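You operate a simulated robot arm through the tools that you are given. There is no shell and no other tool.

The job below is to be done with a simulated robot arm. You get a single attempt, and the scene is never put back.

## Task
Put things in order on the top of the steel bench. At the end: the blue cup stands where the cream card (marked "MEDIUM") stood; the cream card from the top of the steel bench stands on top of the white sheet; the small orange tub and the brown narrow carton on the top of the steel bench have changed places; whatever was shut is shut again. Leave all else as you found it, and nothing knocked over.

It is judged by the outcome, as a careful person would: the job done as asked, and still so three seconds after it is handed in. It fails if anything else is knocked over, pushed out of place, dropped, spilled or broken. Flat cloth is picked up by pressing the open fingertips on it (5 to 10 N) and closing them slowly along it; thin cloth reads only 2 to 8 mm in the jaws.

## Robot
A 7-joint arm with a two-finger gripper, fixed in place. Base frame: the origin is on the floor under the middle of its stand, x ahead of it, y to its left, z up; the work surface is at about z = 0.88. Lengths are in m, angles in degrees, forces in N, time in s.
With the tool pointing down near the work surface it reaches from about 0.34 to 0.72 m from the base axis. Its first joint turns from -66.0 to 66.0 degrees. Payload 2.45 kg.
Tool frame: the origin (TCP) lies between the finger pads and is the grasp point; the fingertips stand 0.026 m ahead of it; z points along the fingers, y is the line along which they close. The gripper opens to 0.096 m; its body begins 0.069 m behind the TCP.
Orientation is that of the tool frame in the base frame, as [roll, pitch, yaw] about the fixed x, y, z axes, in that order (R = Rz(yaw) Ry(pitch) Rx(roll)). With the fingers straight down and closing along the base's y, the tool's x points along the base's -x, its y along +y and its z along -z.

## Interface
- The arm moves only by the tool send_rows. Its argument "plan" is one flat list of numbers, 7 for each row, row after row: the turn, a rotation vector about the base's x, y, z in units of 180 degrees (1.0 is 180 degrees), then the shift along the base's x, y, z in units of 150 mm (1.0 is 150 mm), then the opening, from 0 (shut) to 1 (fully open). In form: [ax, ay, az, x, y, z, gripper, ax, ay, az, x, y, z, gripper, ...]. A call has 1 to 20 rows; each row is the pose to reach, as a shift and turn from the pose commanded when the call began. A call with a number of a shift or a turn outside -1 to 1 is refused whole. A row lasts 0.2 s, in which the tool goes at most 0.05 m and 8.6 degrees; a call with a longer step from one row to the next is refused whole, and so is a gripper value outside its range. Where a pose cannot be reached the arm comes as near as it can. A force on the tool above 40 N (or 10 N above the force at the start of the call, whichever is more), or a blocked arm, ends the call early, and 0.2 s more pass. The fingers move at their own pace (about 0.05 m/s each) and stop on an object; they squeeze with about 29 N. The grip force told is the motor's: it shows also when the fingers shut on nothing. Time passes only in rows, and 0.2 s behind the last, so rows that repeat a pose let the fingers close. The reply holds the time, the measured pose of the TCP, the force on the tool along the base axes, the opening and the grip force, in the units named above and with some noise, with the torque about the TCP (base axes, N m) and any sound that the robot's microphone picked up, and new pictures: "pictures" is both (left out), scene, wrist or none.
- Cameras (640 x 400 px; columns grow to the right, rows downward): "scene" is fixed at [0.1705, -0.382, 1.4263]; the picture's right is [0.80, -0.61, 0.00], its down [-0.34, -0.44, -0.83] and it looks along [0.50, 0.66, -0.56] (base axes); focal length 327 px, centre (320, 200). "wrist" rides on the gripper at [0.082, 0.003, -0.098] in the tool frame; the picture's right is [-0.04, 1.00, 0.00], its down [-0.73, -0.03, -0.68] and it looks along [-0.68, -0.03, 0.73] (tool axes); focal length 256 px, centre (320, 200). There is no depth. A picture from a camera that has moved, and an enlarged one, comes with that camera's place and axes in the base frame and with its lens. The place of the scene camera against the robot may be out by one fixed shift of up to 0.012 m in any direction.
- close_up(camera, box): a new picture of the part [left, top, right, bottom] of that camera's present view, enlarged. It takes no simulated time.
- sign_off(): hands the job in; it is judged then, once.

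Nothing tells you positions but the pictures and the camera data. Unless the task says otherwise, let go and move clear before handing in.

The tools are called by a JSON object that holds its "method" and its "body". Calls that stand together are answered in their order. send_rows: Moves the arm, as the interface text tells. Its arguments: {"type":"object","properties":{"plan":{"type":"array","items":{"type":"number"}},"pictures":{"type":"string","enum":["both","scene","wrist","none"]}},"required":["plan"]} The other tools are called the same way: close_up (camera, box) takes an enlarged picture of a part of a camera's view; sign_off () hands the job in.

At the start:

```text
time: 0.0
tcp_pos: [0.3365, 0.2995, 1.1256]
ee_rot: [-180.0, 0.0, 179.9]
force: [0.3, -0.1, 0.0]
moment: [0.0, 0.01, -0.03]
width: 0.096
grip_force: 0.0
```

scene: 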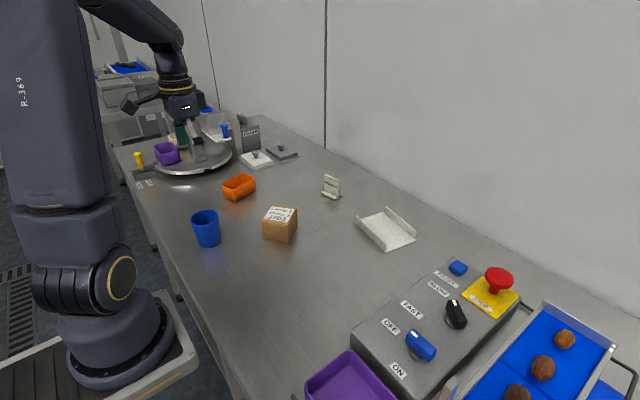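
wrist: 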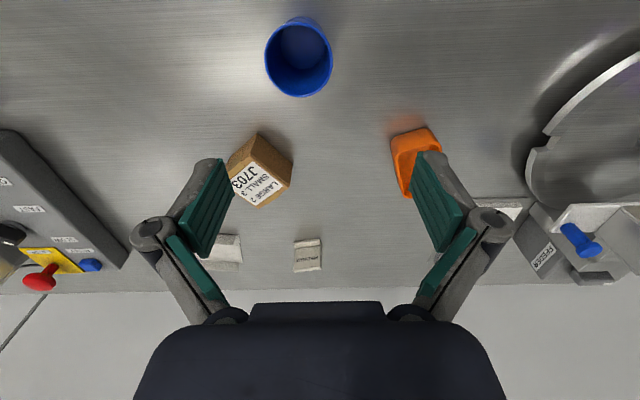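

I see a steel bench with a blue cup, a brown carton, an orange tub, a small cream card and a white tray-like sheet. I'll start with enlarged pictures to pin down what each thing is.

{"method": "close_up", "body": {"camera": "scene", "box": [180, 140, 340, 260]}}

{"method": "close_up", "body": {"camera": "scene", "box": [300, 150, 460, 270]}}

{"method": "close_up", "body": {"camera": "scene", "box": [100, 90, 300, 210]}}

{"method": "close_up", "body": {"camera": "scene", "box": [300, 240, 640, 400]}}

{"method": "close_up", "body": {"camera": "wrist", "box": [180, 0, 500, 200]}}

{"method": "close_up", "body": {"camera": "wrist", "box": [180, 200, 400, 320]}}

```text
3.33 times, centred on (260, 200) of scene
camera zoom: at [0.1705, -0.382, 1.4263], right [0.8, -0.61, 0.0], down [-0.34, -0.44, -0.83], along [0.5, 0.66, -0.56], focal length 1089 px, centre (520, 200)
```

zoom: 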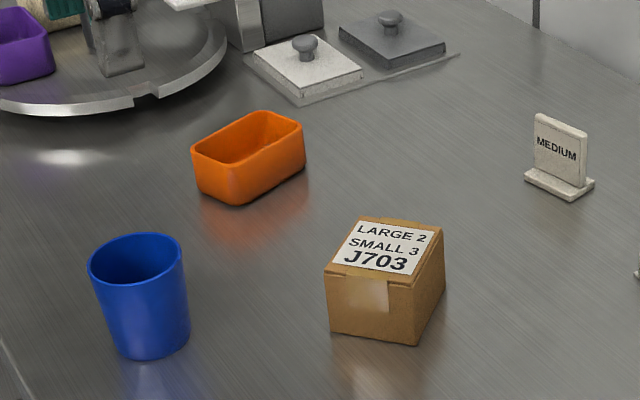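

```text
3.33 times, centred on (380, 210) of scene
camera zoom: at [0.1705, -0.382, 1.4263], right [0.8, -0.61, 0.0], down [-0.34, -0.44, -0.83], along [0.5, 0.66, -0.56], focal length 1089 px, centre (120, 167)
```

zoom: 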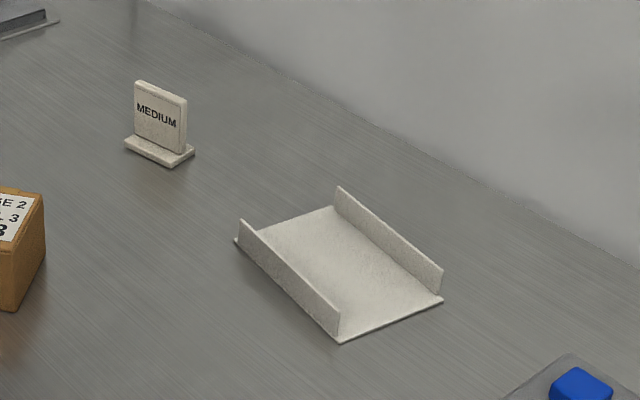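

```text
3.20 times, centred on (200, 150) of scene
camera zoom: at [0.1705, -0.382, 1.4263], right [0.8, -0.61, 0.0], down [-0.34, -0.44, -0.83], along [0.5, 0.66, -0.56], focal length 1046 px, centre (704, 360)
```

zoom: 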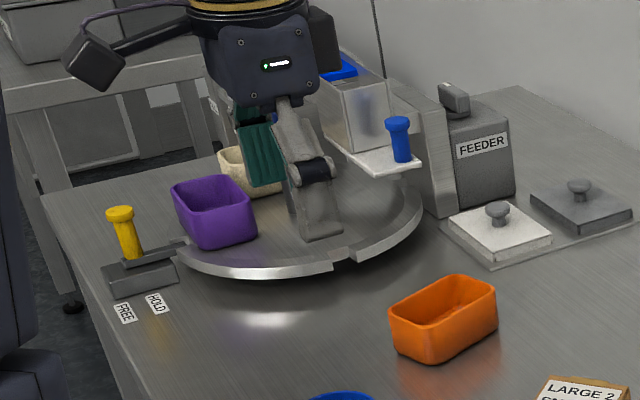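

```text
1.88 times, centred on (470, 320) of scene
camera zoom: at [0.1705, -0.382, 1.4263], right [0.8, -0.61, 0.0], down [-0.34, -0.44, -0.83], along [0.5, 0.66, -0.56], focal length 615 px, centre (38, -26)
```

zoom: 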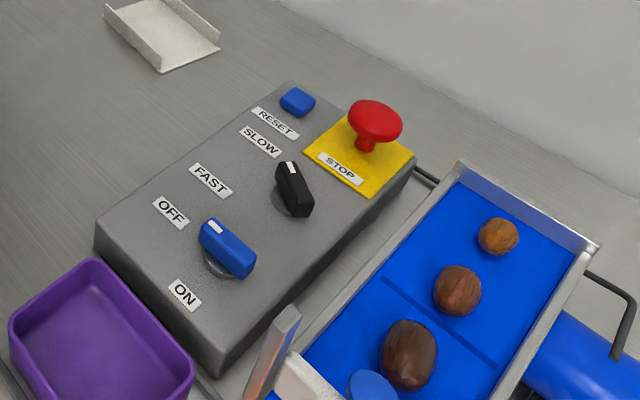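

```text
2.00 times, centred on (340, 100) of wrist
camera zoom: at [0.2551, 0.3035, 1.2237], right [0.04, 1.0, 0.0], down [0.73, -0.03, 0.68], along [0.68, -0.03, -0.73], focal length 512 px, centre (280, 400)
```

zoom: 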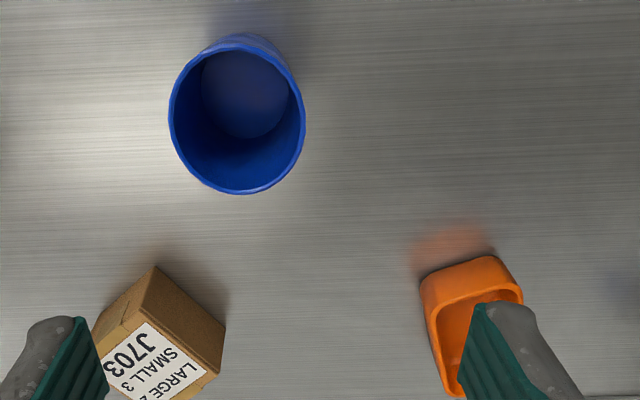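

```text
2.91 times, centred on (290, 260) of wrist
camera zoom: at [0.2551, 0.3035, 1.2237], right [0.04, 1.0, 0.0], down [0.73, -0.03, 0.68], along [0.68, -0.03, -0.73], focal length 745 px, centre (407, 26)
```

zoom: 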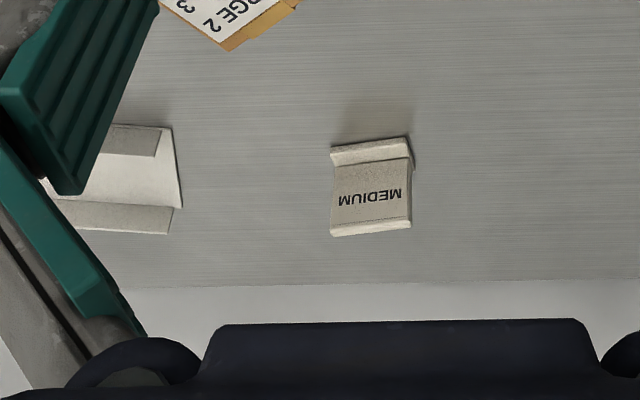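

The bench holds the blue cup at about (0.326, 0.278), the carton near (0.487, 0.206), the tub near (0.49, 0.455), the card near (0.697, 0.257) and the white sheet around (0.705, 0.043). I'll move forward, still high, to look at the card and the reach limit.

{"method": "send_rows", "body": {"plan": [0, 0, 0, 0.25, -0.07, -0.08, 1, 0, 0, 0, 0.5, -0.14, -0.16, 1, 0, 0, 0, 0.75, -0.21, -0.25, 1, 0, 0, 0, 1.0, -0.28, -0.33, 1, 0, 0, 0, 1.0, -0.28, -0.33, 1]}}

```text
time: 1.2
tcp_pos: [0.4877, 0.2578, 1.0762]
ee_rot: [-180.0, 0.0, -179.9]
force: [-0.1, 0.3, -0.7]
moment: [0.01, 0.03, 0.01]
width: 0.0961
grip_force: 0.0
camera wrist: at [0.4054, 0.2601, 1.1745], right [0.04, 1.0, 0.0], down [0.73, -0.03, 0.68], along [0.68, -0.03, -0.73], focal length 256 px, centre (320, 200)
```

scene: 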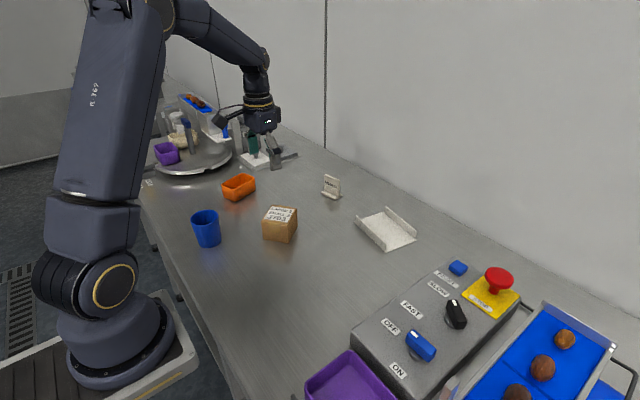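
wrist: 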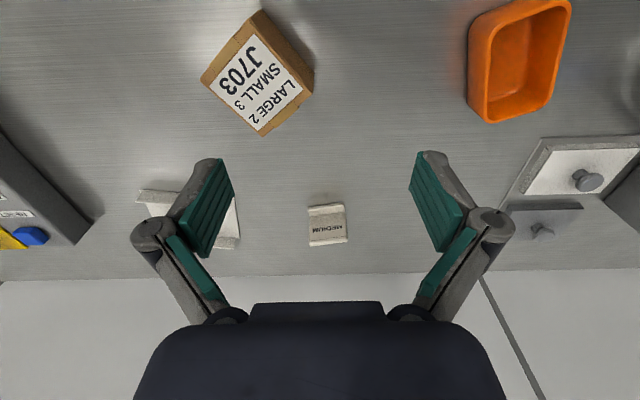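

The tool is now at (0.488, 0.258) and the wrist camera sees the card, carton and tub clearly. I'll enlarge those parts to measure their positions better.

{"method": "close_up", "body": {"camera": "wrist", "box": [260, 170, 400, 260]}}

{"method": "close_up", "body": {"camera": "wrist", "box": [180, 0, 400, 140]}}

{"method": "close_up", "body": {"camera": "wrist", "box": [440, 0, 640, 130]}}

{"method": "close_up", "body": {"camera": "wrist", "box": [120, 160, 280, 260]}}

```text
4.44 times, centred on (330, 215) of wrist
camera zoom: at [0.4054, 0.2601, 1.1745], right [0.04, 1.0, 0.0], down [0.73, -0.03, 0.68], along [0.68, -0.03, -0.73], focal length 1138 px, centre (276, 133)
```

zoom: 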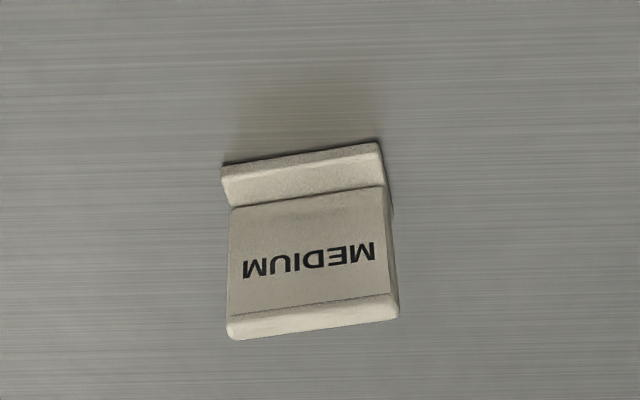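

```text
2.86 times, centred on (290, 70) of wrist
camera zoom: at [0.4054, 0.2601, 1.1745], right [0.04, 1.0, 0.0], down [0.73, -0.03, 0.68], along [0.68, -0.03, -0.73], focal length 731 px, centre (406, 571)
```

zoom: 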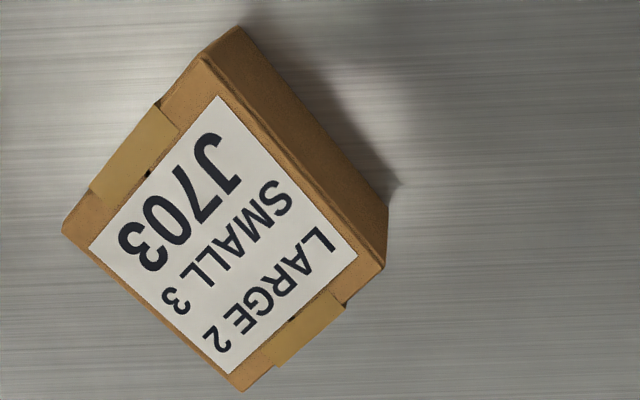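

```text
3.08 times, centred on (540, 65) of wrist
camera zoom: at [0.4054, 0.2601, 1.1745], right [0.04, 1.0, 0.0], down [0.73, -0.03, 0.68], along [0.68, -0.03, -0.73], focal length 788 px, centre (-357, 615)
```

zoom: 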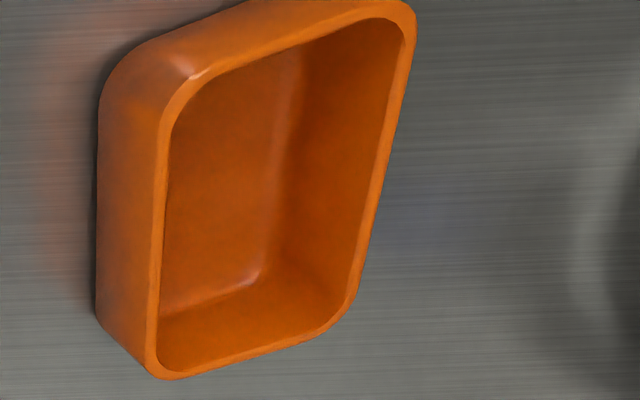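

```text
4.00 times, centred on (200, 210) of wrist
camera zoom: at [0.4054, 0.2601, 1.1745], right [0.04, 1.0, 0.0], down [0.73, -0.03, 0.68], along [0.68, -0.03, -0.73], focal length 1024 px, centre (800, 160)
```

zoom: 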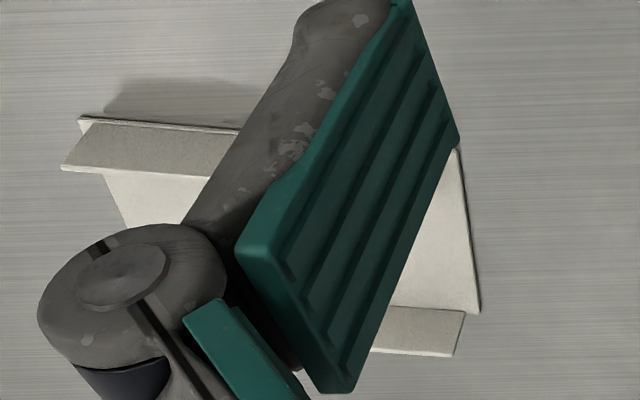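

The card's foot is centred near (0.708, 0.259), about 0.058 wide, and turned roughly 9° from the base y axis. That puts it just past the straight-down reach, so I'll tilt the tool outward 20° and turn it 9° while moving forward.

{"method": "send_rows", "body": {"plan": [0.0023, -0.0277, 0.0129, 0.25, 0, -0.02, 1, 0.0046, -0.0555, 0.0259, 0.5, 0, -0.04, 1, 0.0068, -0.0832, 0.0388, 0.75, 0, -0.05, 1, 0.0091, -0.1109, 0.0517, 1.0, 0, -0.07, 1, 0.0091, -0.1109, 0.0517, 1.0, 0, -0.07, 1]}}

```text
time: 2.4
tcp_pos: [0.6378, 0.2581, 1.0667]
ee_rot: [-180.0, 20.2, -170.4]
force: [0.0, -1.0, -0.4]
moment: [-0.02, 0.0, 0.01]
width: 0.0962
grip_force: 0.1
camera wrist: at [0.5274, 0.2428, 1.1307], right [-0.13, 0.99, 0.01], down [0.45, 0.05, 0.89], along [0.88, 0.12, -0.46], focal length 256 px, centre (320, 200)
```

scene: 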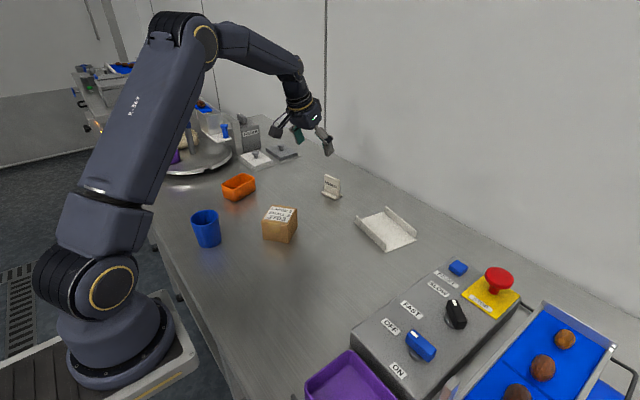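
wrist: 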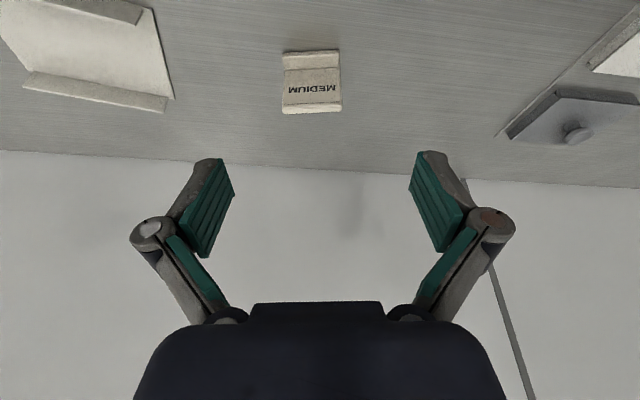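

The tilt is in place and the card is nearly square to the fingers. I'll enlarge the view to fix its position before going over it.

{"method": "close_up", "body": {"camera": "wrist", "box": [260, 30, 372, 130]}}

{"method": "close_up", "body": {"camera": "wrist", "box": [0, 0, 200, 125]}}

```text
4.00 times, centred on (316, 80) of wrist
camera zoom: at [0.5274, 0.2428, 1.1307], right [-0.13, 0.99, 0.01], down [0.45, 0.05, 0.89], along [0.88, 0.12, -0.46], focal length 1024 px, centre (336, 680)
```

zoom: 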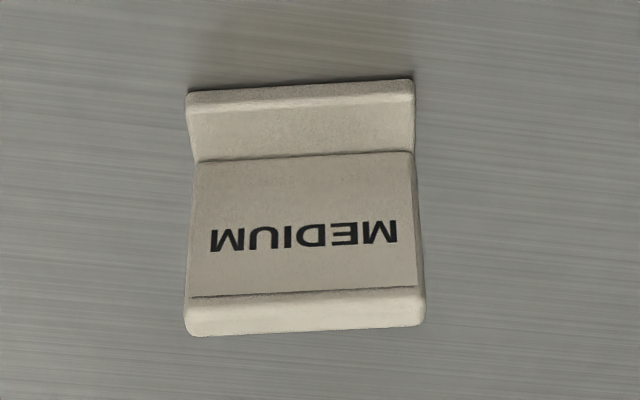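

```text
3.20 times, centred on (100, 62) of wrist
camera zoom: at [0.5274, 0.2428, 1.1307], right [-0.13, 0.99, 0.01], down [0.45, 0.05, 0.89], along [0.88, 0.12, -0.46], focal length 819 px, centre (1024, 640)
```

zoom: 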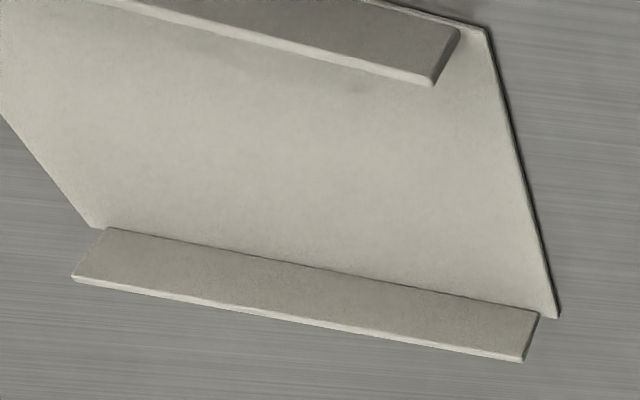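

Measured again, the card's centre is at (0.709, 0.261), its plate top at z ≈ 0.937 and its foot top at about 0.888. I'll move over it and stop partway down to check alignment.

{"method": "send_rows", "body": {"plan": [0, 0, 0, 0.16, 0.007, -0.13, 1, 0, 0, 0, 0.32, 0.013, -0.26, 1, 0, 0, 0, 0.475, 0.02, -0.4, 1, 0, 0, 0, 0.475, 0.02, -0.5, 1, 0, 0, 0, 0.475, 0.02, -0.5, 1]}}

```text
time: 3.6
tcp_pos: [0.7084, 0.2605, 0.9902]
ee_rot: [-180.0, 20.1, -170.5]
force: [0.8, 0.3, 0.3]
moment: [-0.02, 0.02, -0.06]
width: 0.096
grip_force: 0.1
camera wrist: at [0.599, 0.2464, 1.0553], right [-0.13, 0.99, 0.01], down [0.46, 0.05, 0.89], along [0.88, 0.12, -0.46], focal length 256 px, centre (320, 200)
```

scene: 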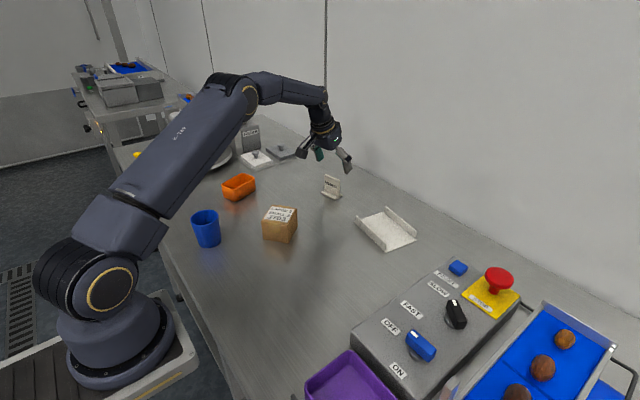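
wrist: 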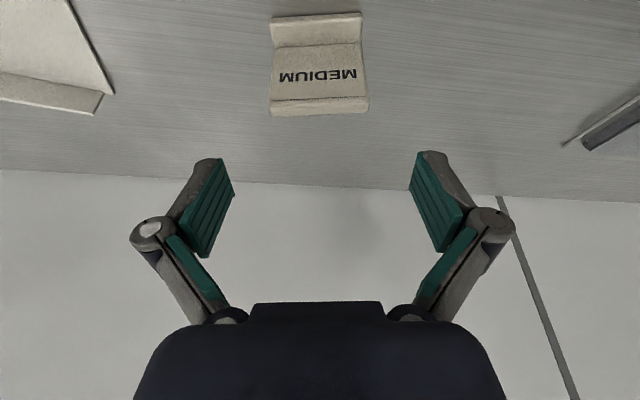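

The tool is centred over the card at (0.708, 0.261), and the second look confirms the card's place. I'll lower straight down so the fingers straddle the plate.

{"method": "send_rows", "body": {"plan": [0, 0, 0, 0, 0, -0.13, 1, 0, 0, 0, 0, 0, -0.26, 1, 0, 0, 0, 0, 0, -0.38, 1, 0, 0, 0, 0, 0, -0.487, 1, 0, 0, 0, 0, 0, -0.487, 1]}}

```text
time: 4.8
tcp_pos: [0.7088, 0.2615, 0.9183]
ee_rot: [179.9, 20.0, -170.6]
force: [-0.1, -0.6, 0.2]
moment: [-0.02, 0.01, 0.01]
width: 0.0961
grip_force: 0.0
camera wrist: at [0.5989, 0.2472, 0.982], right [-0.13, 0.99, 0.01], down [0.46, 0.05, 0.89], along [0.88, 0.12, -0.46], focal length 256 px, centre (320, 200)
```

scene: 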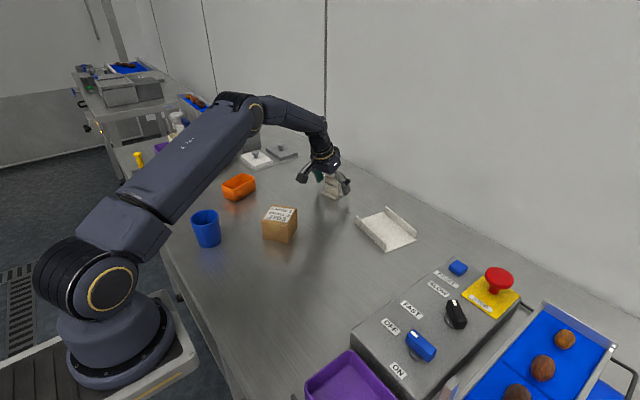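
wrist: 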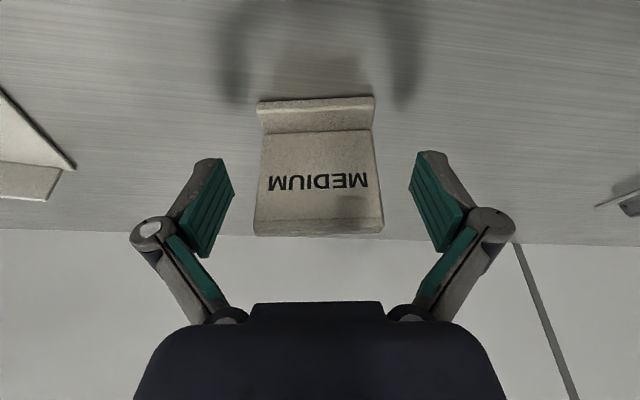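

The fingers now straddle the card's plate with room on both sides, tips just above its foot. I'll close the gripper in place.

{"method": "send_rows", "body": {"plan": [0, 0, 0, 0, 0, 0, 0.7, 0, 0, 0, 0, 0, 0, 0.6, 0, 0, 0, 0, 0, 0, 0.5, 0, 0, 0, 0, 0, 0, 0.3, 0, 0, 0, 0, 0, 0, 0.3]}}

```text
time: 6.0
tcp_pos: [0.7091, 0.2613, 0.9175]
ee_rot: [180.0, 20.0, -170.6]
force: [-0.6, 0.2, 1.0]
moment: [0.01, 0.01, 0.01]
width: 0.057
grip_force: 28.8
camera wrist: at [0.5989, 0.2471, 0.9823], right [-0.13, 0.99, 0.01], down [0.46, 0.05, 0.89], along [0.88, 0.12, -0.46], focal length 256 px, centre (320, 200)
```

scene: 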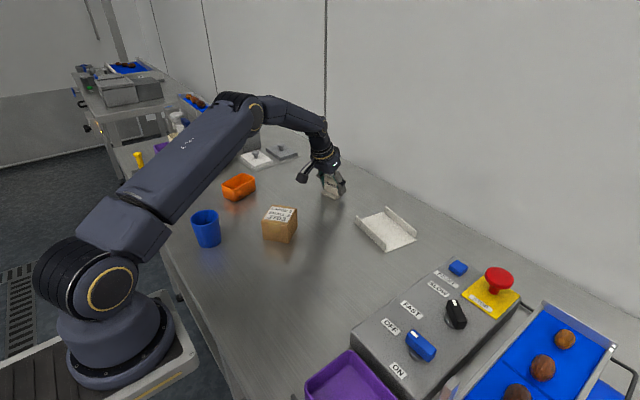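
wrist: 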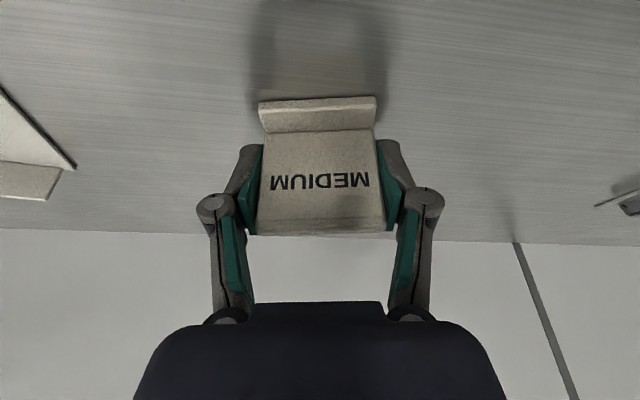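

The card is gripped at 0.057 m width with full force. I'll lift it and start toward the white sheet.

{"method": "send_rows", "body": {"plan": [0, 0, 0, 0, 0, 0.12, 0.3, 0, 0, 0, 0, 0, 0.27, 0.3, 0, 0, 0, 0, 0, 0.45, 0.3, 0, 0, 0, 0, 0, 0.55, 0.3, 0, 0, 0, -0.02, -0.15, 0.6, 0.3, 0, 0, 0, -0.04, -0.35, 0.6, 0.3, 0, 0, 0, -0.06, -0.55, 0.6, 0.3, 0, 0, 0, -0.08, -0.7, 0.6, 0.3, 0, 0, 0, -0.08, -0.8, 0.6, 0.3, 0, 0, 0, -0.08, -0.8, 0.6, 0.3]}}

```text
time: 8.2
tcp_pos: [0.6975, 0.1406, 1.0071]
ee_rot: [-180.0, 20.0, -170.5]
force: [-0.6, -0.2, 0.0]
moment: [0.0, 0.0, 0.05]
width: 0.0567
grip_force: 28.9
camera wrist: at [0.587, 0.1264, 1.0717], right [-0.13, 0.99, 0.01], down [0.46, 0.05, 0.89], along [0.88, 0.12, -0.46], focal length 256 px, centre (320, 200)
```

scene: 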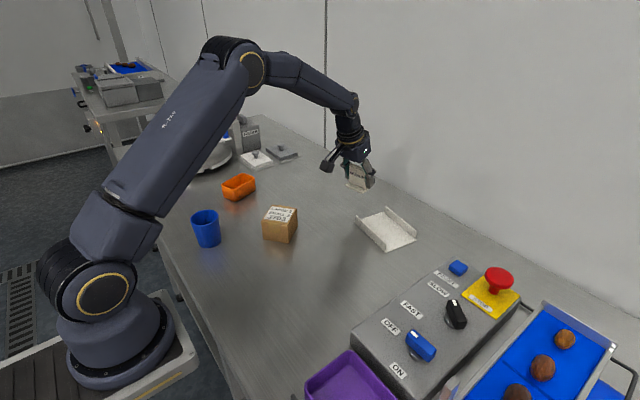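
wrist: 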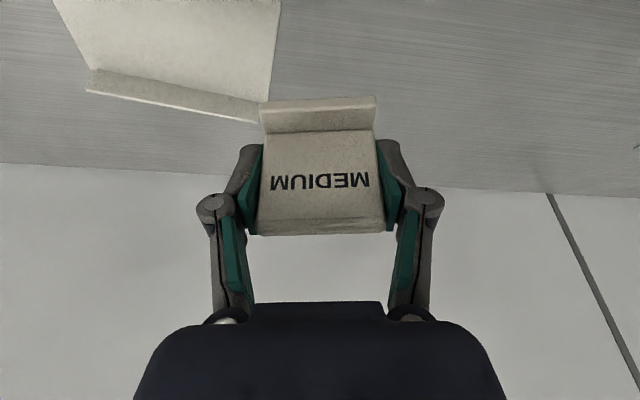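

The card hangs level in the grip. Next I'll measure the sheet from here, since it is now closer to the wrist camera.

{"method": "close_up", "body": {"camera": "wrist", "box": [40, 0, 300, 140]}}

{"method": "close_up", "body": {"camera": "scene", "box": [320, 120, 440, 260]}}

```text
2.46 times, centred on (170, 70) of wrist
camera zoom: at [0.587, 0.1264, 1.0717], right [-0.13, 0.99, 0.01], down [0.46, 0.05, 0.89], along [0.88, 0.12, -0.46], focal length 630 px, centre (689, 520)
```

zoom: 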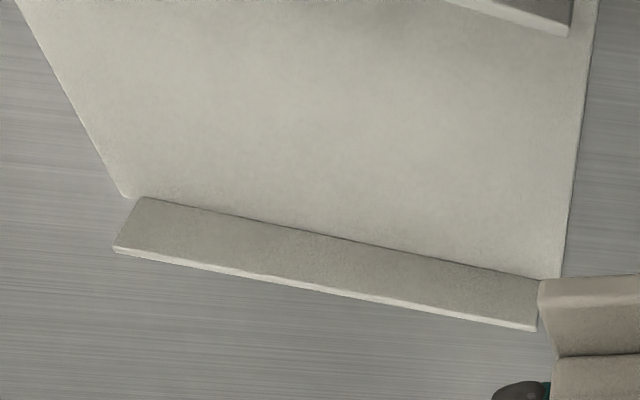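

```text
2.86 times, centred on (380, 190) of scene
camera zoom: at [0.1705, -0.382, 1.4263], right [0.8, -0.61, 0.0], down [-0.34, -0.44, -0.83], along [0.5, 0.66, -0.56], focal length 934 px, centre (149, 229)
```

zoom: 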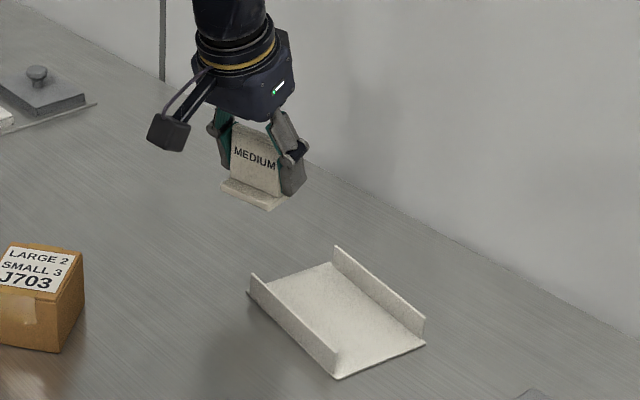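

The sheet's middle works out at (0.705, 0.039), turned about -8° with roughly 0.09 m between the raised edges. I'll move over it and turn the card to line up with those edges.

{"method": "send_rows", "body": {"plan": [0, 0, -0.025, 0.012, -0.17, 0, 0.3, 0, 0, -0.05, 0.025, -0.34, 0, 0.3, 0, 0, -0.075, 0.037, -0.51, 0, 0.3, 0, 0, -0.097, 0.05, -0.677, 0, 0.3, 0, 0, -0.097, 0.05, -0.677, -0.15, 0.3, 0, 0, -0.097, 0.05, -0.677, -0.3, 0.3, 0, 0, -0.097, 0.05, -0.677, -0.3, 0.3]}}

```text
time: 9.8
tcp_pos: [0.7053, 0.0393, 0.9623]
ee_rot: [-180.0, 19.9, 172.0]
force: [-0.2, -0.7, -0.4]
moment: [-0.03, 0.01, 0.03]
width: 0.057
grip_force: 28.6
camera wrist: at [0.5954, 0.0587, 1.0266], right [0.18, 0.98, 0.01], down [0.45, -0.09, 0.89], along [0.88, -0.15, -0.46], focal length 256 px, centre (320, 200)
```

scene: 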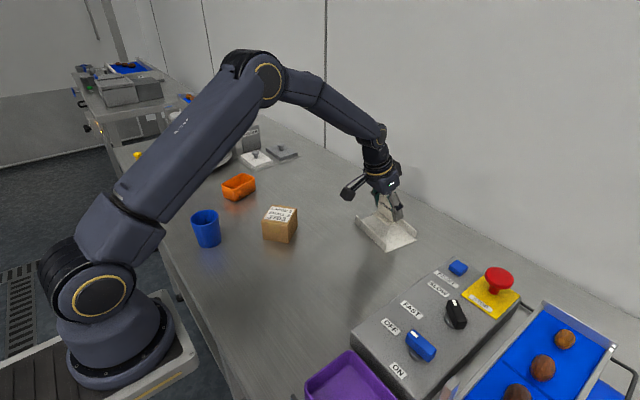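
wrist: 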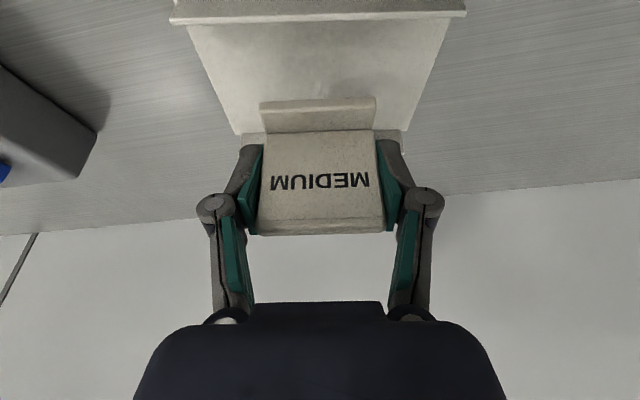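

The card is centred and parallel between the sheet's raised edges. I'll lower it most of the way, then take small steps until the tool feels contact.

{"method": "send_rows", "body": {"plan": [0, 0, 0, 0, 0, -0.1, 0.3, 0, 0, 0, 0, 0, -0.18, 0.3, 0, 0, 0, 0, 0, -0.24, 0.3, 0, 0, 0, 0, 0, -0.255, 0.3, 0, 0, 0, 0, 0, -0.255, 0.3]}}

```text
time: 11.0
tcp_pos: [0.7044, 0.04, 0.9252]
ee_rot: [-180.0, 20.0, 172.0]
force: [-0.5, -0.1, -0.3]
moment: [-0.04, 0.03, 0.0]
width: 0.0568
grip_force: 28.7
camera wrist: at [0.5946, 0.0588, 0.989], right [0.18, 0.98, 0.01], down [0.45, -0.09, 0.89], along [0.88, -0.15, -0.46], focal length 256 px, centre (320, 200)
```

scene: 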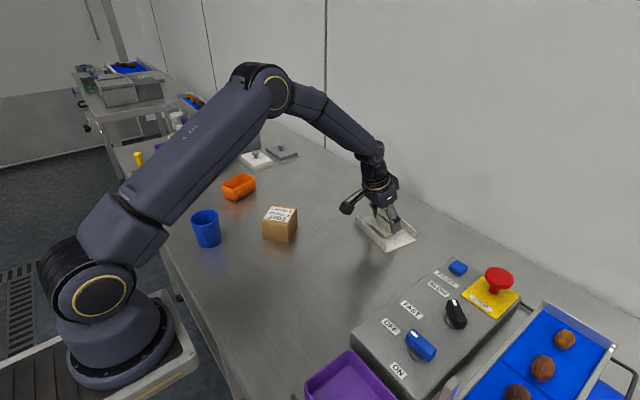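
wrist: 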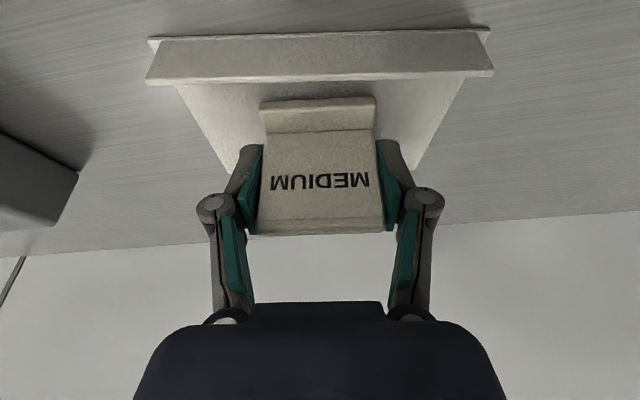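

There's no contact yet at z = 0.925. I'll go down in 2 mm steps.

{"method": "send_rows", "body": {"plan": [0, 0, 0, 0, 0, -0.013, 0.3, 0, 0, 0, 0, 0, -0.013, 0.3], "pictures": "none"}}

{"method": "send_rows", "body": {"plan": [0, 0, 0, 0, 0, -0.013, 0.3, 0, 0, 0, 0, 0, -0.013, 0.3], "pictures": "none"}}

```text
time: 11.6
tcp_pos: [0.7034, 0.0405, 0.9227]
ee_rot: [-179.9, 20.0, 172.0]
force: [-0.7, -0.4, -0.1]
moment: [-0.04, 0.02, -0.02]
width: 0.0569
grip_force: 29.2
```

```text
time: 12.2
tcp_pos: [0.7046, 0.0404, 0.9206]
ee_rot: [-179.9, 20.0, 172.1]
force: [0.1, 0.0, 1.3]
moment: [-0.04, 0.0, 0.01]
width: 0.0567
grip_force: 29.1
```

The vertical force rose slightly to 1.3 N, which may be first touch. I'll take one more 1.2 mm step.

{"method": "send_rows", "body": {"plan": [0, 0, 0, 0, 0, -0.008, 0.3, 0, 0, 0, 0, 0, -0.008, 0.3], "pictures": "wrist"}}

```text
time: 12.8
tcp_pos: [0.7045, 0.0404, 0.921]
ee_rot: [180.0, 20.1, 171.9]
force: [-2.0, 0.5, 8.6]
moment: [0.02, 0.12, 0.0]
width: 0.057
grip_force: 29.1
camera wrist: at [0.5951, 0.0587, 0.9846], right [0.18, 0.98, 0.01], down [0.45, -0.09, 0.89], along [0.88, -0.15, -0.46], focal length 256 px, centre (320, 200)
```

wrist: 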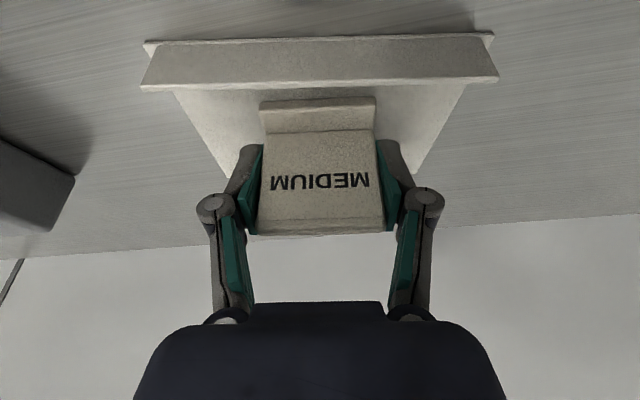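

The card is resting firmly on the sheet (8.6 N). I'll open the fingers gently, then rise straight up.

{"method": "send_rows", "body": {"plan": [0, 0, 0, 0, 0, 0, 0.62, 0, 0, 0, 0, 0, 0, 0.7, 0, 0, 0, 0, 0, 0, 0.85, 0, 0, 0, 0, 0, 0, 1, 0, 0, 0, 0, 0, 0, 1], "pictures": "wrist"}}

```text
time: 14.0
tcp_pos: [0.7046, 0.0395, 0.9203]
ee_rot: [180.0, 19.9, 172.1]
force: [0.3, 0.6, 0.6]
moment: [0.0, 0.01, 0.0]
width: 0.096
grip_force: 0.0
camera wrist: at [0.5948, 0.0586, 0.9839], right [0.18, 0.98, 0.01], down [0.45, -0.09, 0.89], along [0.88, -0.15, -0.46], focal length 256 px, centre (320, 200)
```

wrist: 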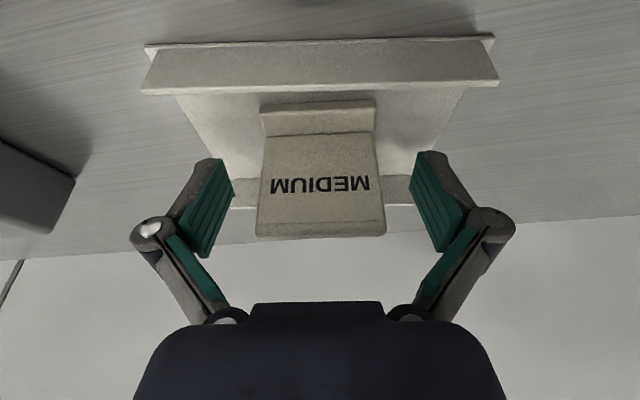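

The card stands free on the sheet. I'll rise clear of it vertically and check the scene.

{"method": "send_rows", "body": {"plan": [0, 0, 0, 0, 0, 0.12, 1, 0, 0, 0, 0, 0, 0.3, 1, 0, 0, 0, 0, 0, 0.55, 1, 0, 0, 0, 0, 0, 0.8, 1, 0, 0, 0, 0, 0, 1.0, 1, 0, 0, 0, 0, 0, 1.0, 1]}}

```text
time: 15.4
tcp_pos: [0.7038, 0.0382, 1.0694]
ee_rot: [-180.0, 20.0, 172.0]
force: [-0.5, -0.1, -0.4]
moment: [-0.02, 0.0, 0.0]
width: 0.0958
grip_force: 0.1
camera wrist: at [0.5945, 0.0586, 1.1339], right [0.18, 0.98, 0.01], down [0.45, -0.09, 0.89], along [0.88, -0.15, -0.46], focal length 256 px, centre (320, 200)
```

scene: 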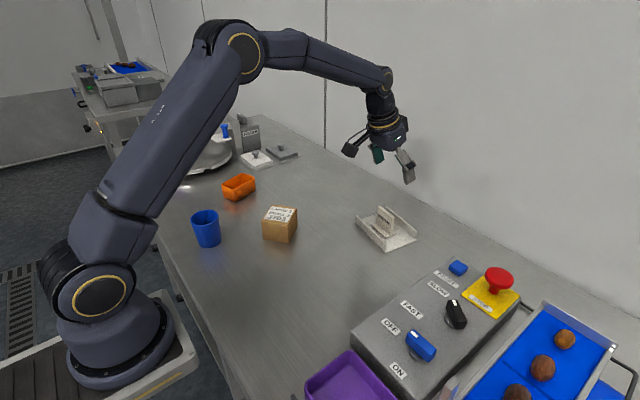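
wrist: 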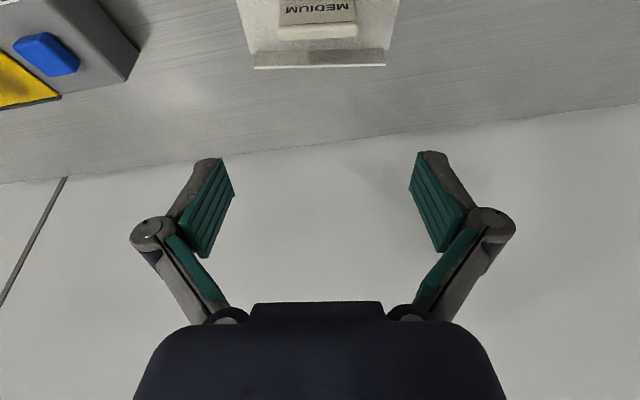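

The card stands where it should. Next I'll swing back toward the blue cup at a safe height, turning the tool 28° on the way and keeping the 20° tilt.

{"method": "send_rows", "body": {"plan": [0, 0, 0.0389, -0.21, 0.133, 0, 1, 0, 0, 0.0778, -0.42, 0.267, 0, 1, 0, 0, 0.1167, -0.63, 0.4, 0, 1, 0, 0, 0.1556, -0.84, 0.533, 0, 1, 0, 0, 0.1556, -0.84, 0.533, 0, 1], "pictures": "none"}}

{"method": "send_rows", "body": {"plan": [0, 0, 0, -0.21, 0.133, 0, 1, 0, 0, 0, -0.42, 0.267, 0, 1, 0, 0, 0, -0.63, 0.4, 0, 1, 0, 0, 0, -0.84, 0.533, 0, 1, 0, 0, 0, -0.84, 0.533, 0, 1]}}

```text
time: 16.6
tcp_pos: [0.5773, 0.12, 1.0693]
ee_rot: [179.9, 20.1, -159.9]
force: [0.5, 0.0, -0.3]
moment: [-0.02, 0.01, -0.02]
width: 0.0959
grip_force: 0.1
```

```text
time: 17.8
tcp_pos: [0.4515, 0.1999, 1.0686]
ee_rot: [-179.9, 20.0, -160.0]
force: [0.7, 0.1, 0.9]
moment: [-0.02, -0.03, -0.02]
width: 0.0959
grip_force: 0.0
camera wrist: at [0.346, 0.1651, 1.1336], right [-0.31, 0.95, 0.01], down [0.44, 0.13, 0.89], along [0.84, 0.28, -0.46], focal length 256 px, centre (320, 200)
```

scene: 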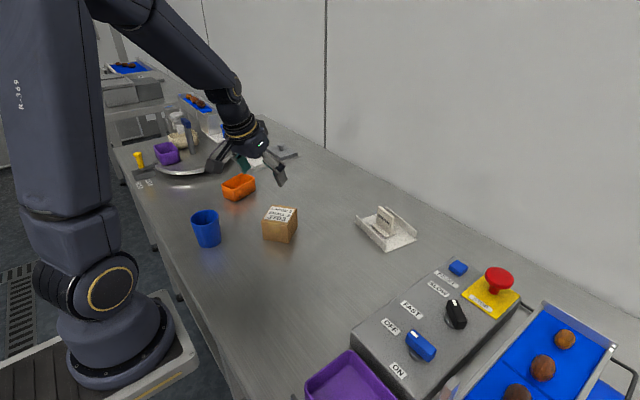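
wrist: 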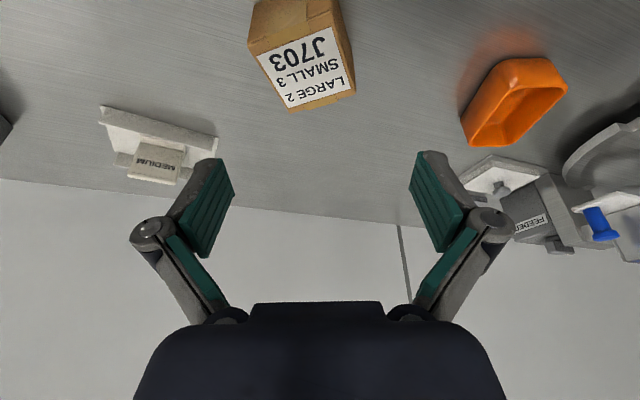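

Tool at (0.4515, 0.200), with everything undisturbed. I'll go the last leg to above the cup at (0.326, 0.278).

{"method": "send_rows", "body": {"plan": [0, 0, 0, -0.21, 0.13, 0, 1, 0, 0, 0, -0.42, 0.26, 0, 1, 0, 0, 0, -0.63, 0.39, 0, 1, 0, 0, 0, -0.837, 0.523, 0, 1, 0, 0, 0, -0.837, 0.523, -0.2, 1, 0, 0, 0, -0.837, 0.523, -0.2, 1]}}

```text
time: 19.2
tcp_pos: [0.3259, 0.2779, 1.0394]
ee_rot: [180.0, 19.9, -160.0]
force: [0.5, -0.3, -1.2]
moment: [0.0, 0.02, 0.0]
width: 0.0957
grip_force: 0.1
camera wrist: at [0.2205, 0.2435, 1.1035], right [-0.31, 0.95, 0.01], down [0.44, 0.13, 0.89], along [0.84, 0.28, -0.46], focal length 256 px, centre (320, 200)
```

scene: 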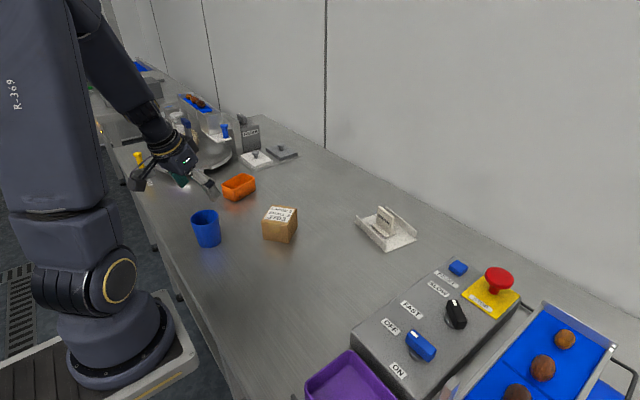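
wrist: 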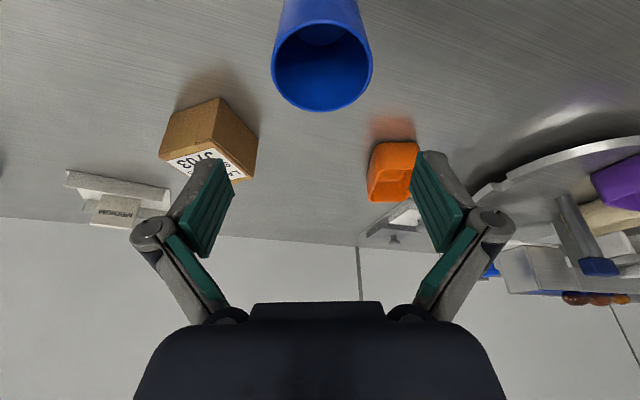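

The tool is above the cup, and the rim measures about (0.326, 0.279), 0.065 wide with its top near z = 0.952. I'll lower straight down around it.

{"method": "send_rows", "body": {"plan": [0, 0, 0, 0, 0, -0.2, 1, 0, 0, 0, 0, 0, -0.4, 1, 0, 0, 0, 0, 0, -0.6, 1, 0, 0, 0, 0, 0, -0.77, 1, 0, 0, 0, 0, 0, -0.77, 1]}}

```text
time: 20.4
tcp_pos: [0.326, 0.2772, 0.9228]
ee_rot: [-180.0, 20.0, -160.0]
force: [0.0, 0.5, 0.7]
moment: [-0.02, 0.02, 0.0]
width: 0.0961
grip_force: 0.0
camera wrist: at [0.2213, 0.2432, 0.9871], right [-0.31, 0.95, 0.01], down [0.44, 0.13, 0.89], along [0.84, 0.28, -0.46], focal length 256 px, centre (320, 200)
```

scene: 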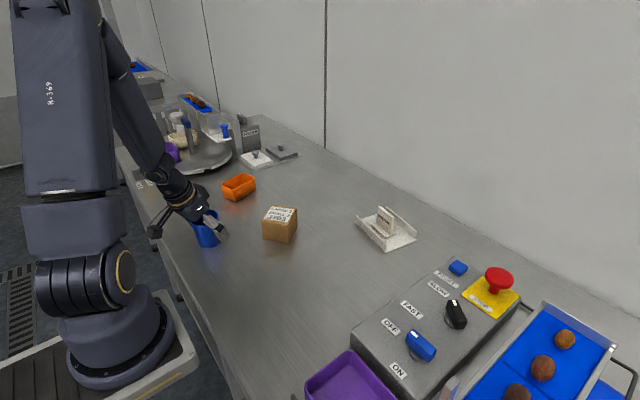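
wrist: 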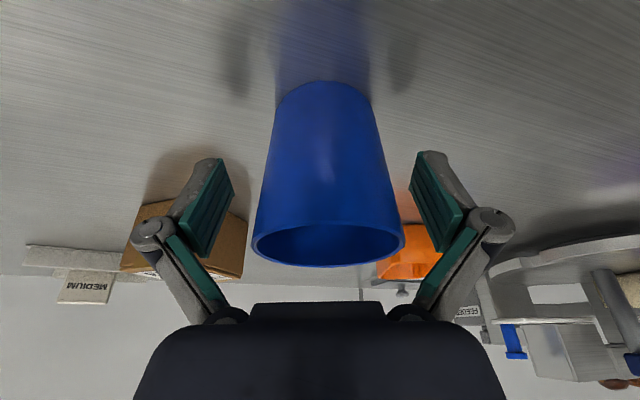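

The cup sits centrally between the open fingers, clear of the palm. I'll close the gripper on it.

{"method": "send_rows", "body": {"plan": [0, 0, 0, 0, 0, 0, 0.8, 0, 0, 0, 0, 0, 0, 0.7, 0, 0, 0, 0, 0, 0, 0.6, 0, 0, 0, 0, 0, 0, 0.4, 0, 0, 0, 0, 0, 0, 0.4]}}

```text
time: 21.6
tcp_pos: [0.3262, 0.2789, 0.9229]
ee_rot: [179.9, 20.1, -160.0]
force: [0.7, 0.5, 1.2]
moment: [0.05, -0.01, -0.01]
width: 0.0597
grip_force: 28.6
camera wrist: at [0.2215, 0.2433, 0.9874], right [-0.31, 0.95, 0.01], down [0.44, 0.13, 0.89], along [0.84, 0.28, -0.46], focal length 256 px, centre (320, 200)
```

scene: 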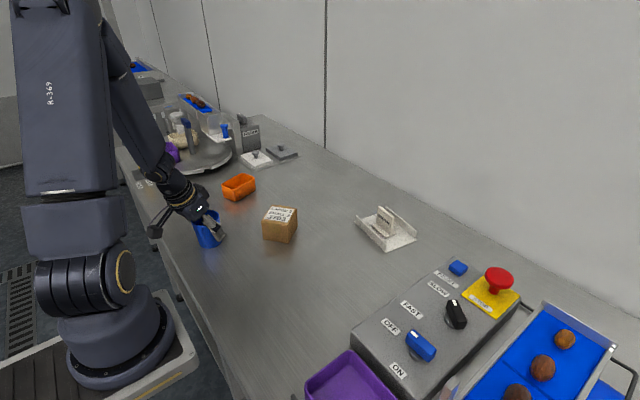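
wrist: 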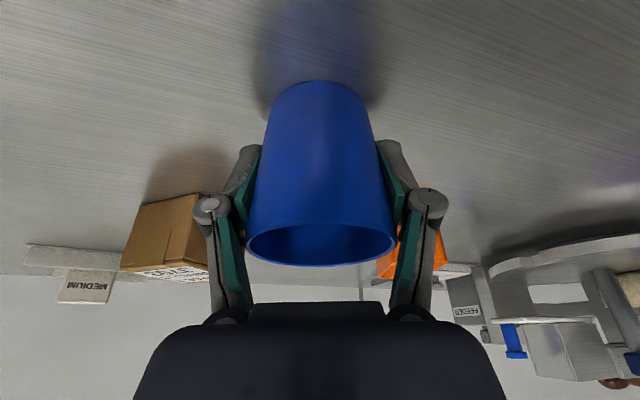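

The cup is held at 0.060 m. I'll lift slowly and check it stays upright.

{"method": "send_rows", "body": {"plan": [0, 0, 0, 0, 0, 0.06, 0.4, 0, 0, 0, 0, 0, 0.16, 0.4, 0, 0, 0, 0, 0, 0.32, 0.4, 0, 0, 0, 0, 0, 0.5, 0.4, 0, 0, 0, 0, 0, 0.68, 0.4, 0, 0, 0, 0, 0, 0.85, 0.4, 0, 0, 0, 0, 0, 0.85, 0.4]}}

```text
time: 23.2
tcp_pos: [0.3256, 0.2773, 1.0513]
ee_rot: [180.0, 20.0, -160.0]
force: [0.4, -0.6, -0.3]
moment: [0.02, -0.01, 0.01]
width: 0.0596
grip_force: 29.0
camera wrist: at [0.2208, 0.2429, 1.1159], right [-0.31, 0.95, 0.01], down [0.44, 0.13, 0.89], along [0.84, 0.28, -0.46], focal length 256 px, centre (320, 200)
```

scene: 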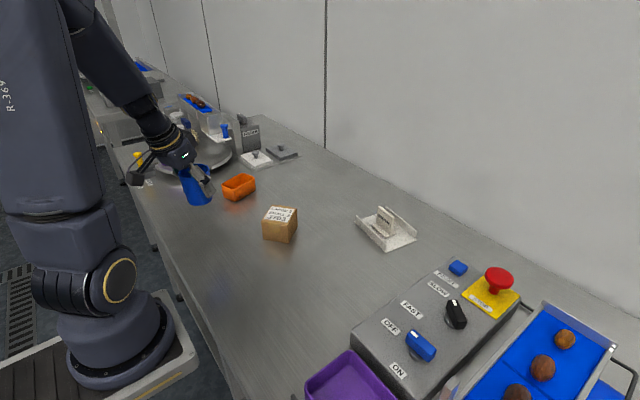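
wrist: 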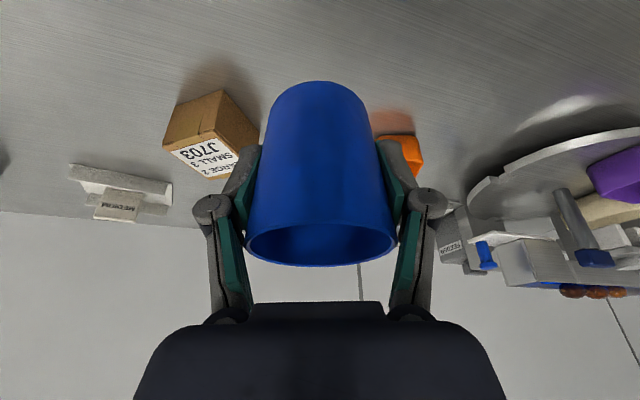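

The cup hangs upright and unchanged in the grip. I'll carry it at height to above the spot where the card stood, (0.709, 0.261).

{"method": "send_rows", "body": {"plan": [0, 0, 0, 0.15, 0, 0, 0.4, 0, 0, 0, 0.35, -0.01, 0, 0.4, 0, 0, 0, 0.57, -0.02, 0, 0.4, 0, 0, 0, 0.75, -0.03, 0, 0.4, 0, 0, 0, 0.852, -0.038, 0, 0.4, 0, 0, 0, 0.852, -0.038, 0, 0.4], "pictures": "none"}}

{"method": "send_rows", "body": {"plan": [0, 0, 0, 0.15, 0, 0, 0.4, 0, 0, 0, 0.35, -0.01, 0, 0.4, 0, 0, 0, 0.57, -0.02, 0, 0.4, 0, 0, 0, 0.75, -0.03, 0, 0.4, 0, 0, 0, 0.852, -0.038, 0, 0.4, 0, 0, 0, 0.852, -0.038, 0, 0.4], "pictures": "none"}}

{"method": "send_rows", "body": {"plan": [0, 0, 0, 0.15, 0, 0, 0.4, 0, 0, 0, 0.35, -0.01, 0, 0.4, 0, 0, 0, 0.57, -0.02, 0, 0.4, 0, 0, 0, 0.75, -0.03, 0, 0.4, 0, 0, 0, 0.852, -0.038, 0, 0.4, 0, 0, 0, 0.852, -0.038, 0, 0.4]}}

```text
time: 24.6
tcp_pos: [0.455, 0.2728, 1.0506]
ee_rot: [-179.9, 20.0, -160.0]
force: [0.0, 0.8, 0.0]
moment: [0.03, -0.01, 0.01]
width: 0.0591
grip_force: 29.0
```

```text
time: 26.0
tcp_pos: [0.5828, 0.2668, 1.0504]
ee_rot: [180.0, 20.1, -160.0]
force: [-0.2, 0.0, -0.6]
moment: [0.0, 0.01, 0.0]
width: 0.0589
grip_force: 28.9
```

```text
time: 27.4
tcp_pos: [0.7093, 0.2608, 1.0511]
ee_rot: [-179.9, 20.0, -160.0]
force: [-0.2, 0.5, 0.7]
moment: [-0.05, -0.03, 0.01]
width: 0.0587
grip_force: 28.8
camera wrist: at [0.6044, 0.2261, 1.1154], right [-0.31, 0.95, 0.01], down [0.44, 0.13, 0.89], along [0.84, 0.28, -0.46], focal length 256 px, centre (320, 200)
```

scene: 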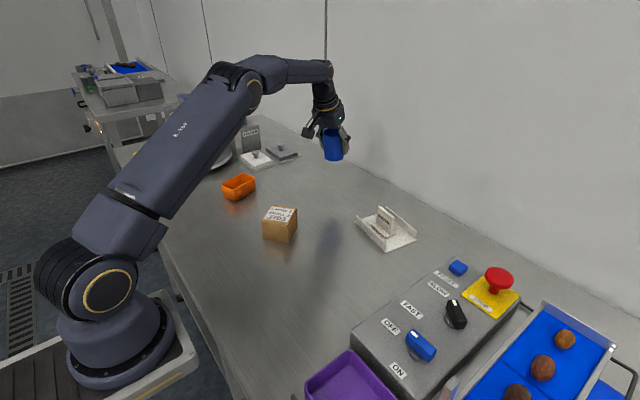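
wrist: 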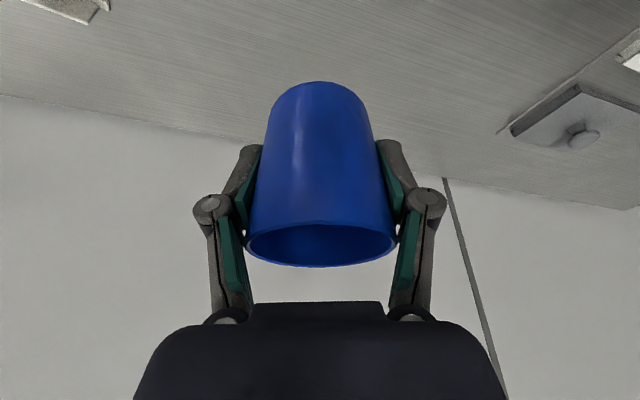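

The cup is above its new spot at (0.709, 0.261) and still upright. The grip width has shrunk about 1 mm, so I'll lower it without delay and then feel for contact.

{"method": "send_rows", "body": {"plan": [0, 0, 0, 0, 0, -0.18, 0.4, 0, 0, 0, 0, 0, -0.4, 0.4, 0, 0, 0, 0, 0, -0.6, 0.4, 0, 0, 0, 0, 0, -0.74, 0.4, 0, 0, 0, 0, 0, -0.8, 0.4, 0, 0, 0, 0, 0, -0.8, 0.4]}}

```text
time: 28.8
tcp_pos: [0.7092, 0.2608, 0.9316]
ee_rot: [-180.0, 20.0, -160.1]
force: [0.2, -0.7, -0.7]
moment: [-0.02, 0.01, -0.02]
width: 0.0586
grip_force: 28.8
camera wrist: at [0.605, 0.2264, 0.9957], right [-0.31, 0.95, 0.01], down [0.44, 0.13, 0.89], along [0.84, 0.28, -0.46], focal length 256 px, centre (320, 200)
```

scene: 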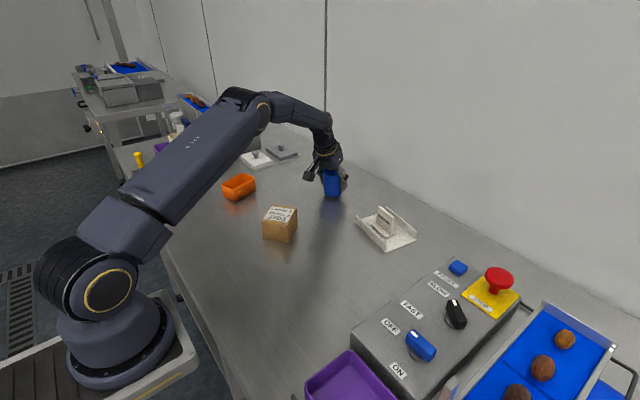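
wrist: 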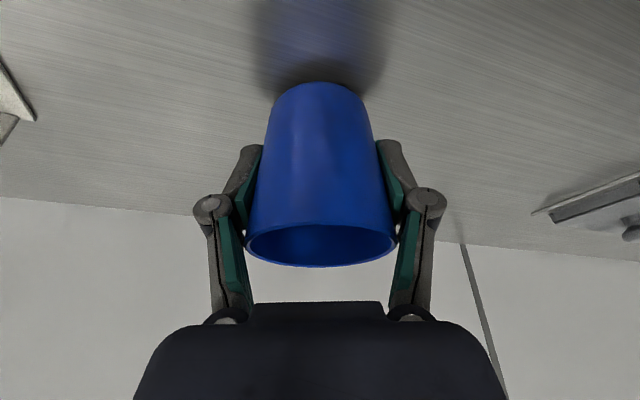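

The cup hangs just above the bench. I'll lower it in small steps until the tool feels the surface.

{"method": "send_rows", "body": {"plan": [0, 0, 0, 0, 0, -0.02, 0.4, 0, 0, 0, 0, 0, -0.035, 0.4, 0, 0, 0, 0, 0, -0.035, 0.4], "pictures": "none"}}

{"method": "send_rows", "body": {"plan": [0, 0, 0, 0, 0, -0.012, 0.4, 0, 0, 0, 0, 0, -0.012, 0.4], "pictures": "none"}}

```text
time: 29.6
tcp_pos: [0.7106, 0.2596, 0.9259]
ee_rot: [180.0, 19.9, -159.9]
force: [0.2, 0.1, 0.4]
moment: [0.0, 0.0, -0.02]
width: 0.0588
grip_force: 29.2
```

```text
time: 30.2
tcp_pos: [0.7097, 0.261, 0.9244]
ee_rot: [-180.0, 20.0, -160.0]
force: [-0.1, -0.1, -0.8]
moment: [0.0, 0.0, 0.03]
width: 0.0585
grip_force: 28.7
```

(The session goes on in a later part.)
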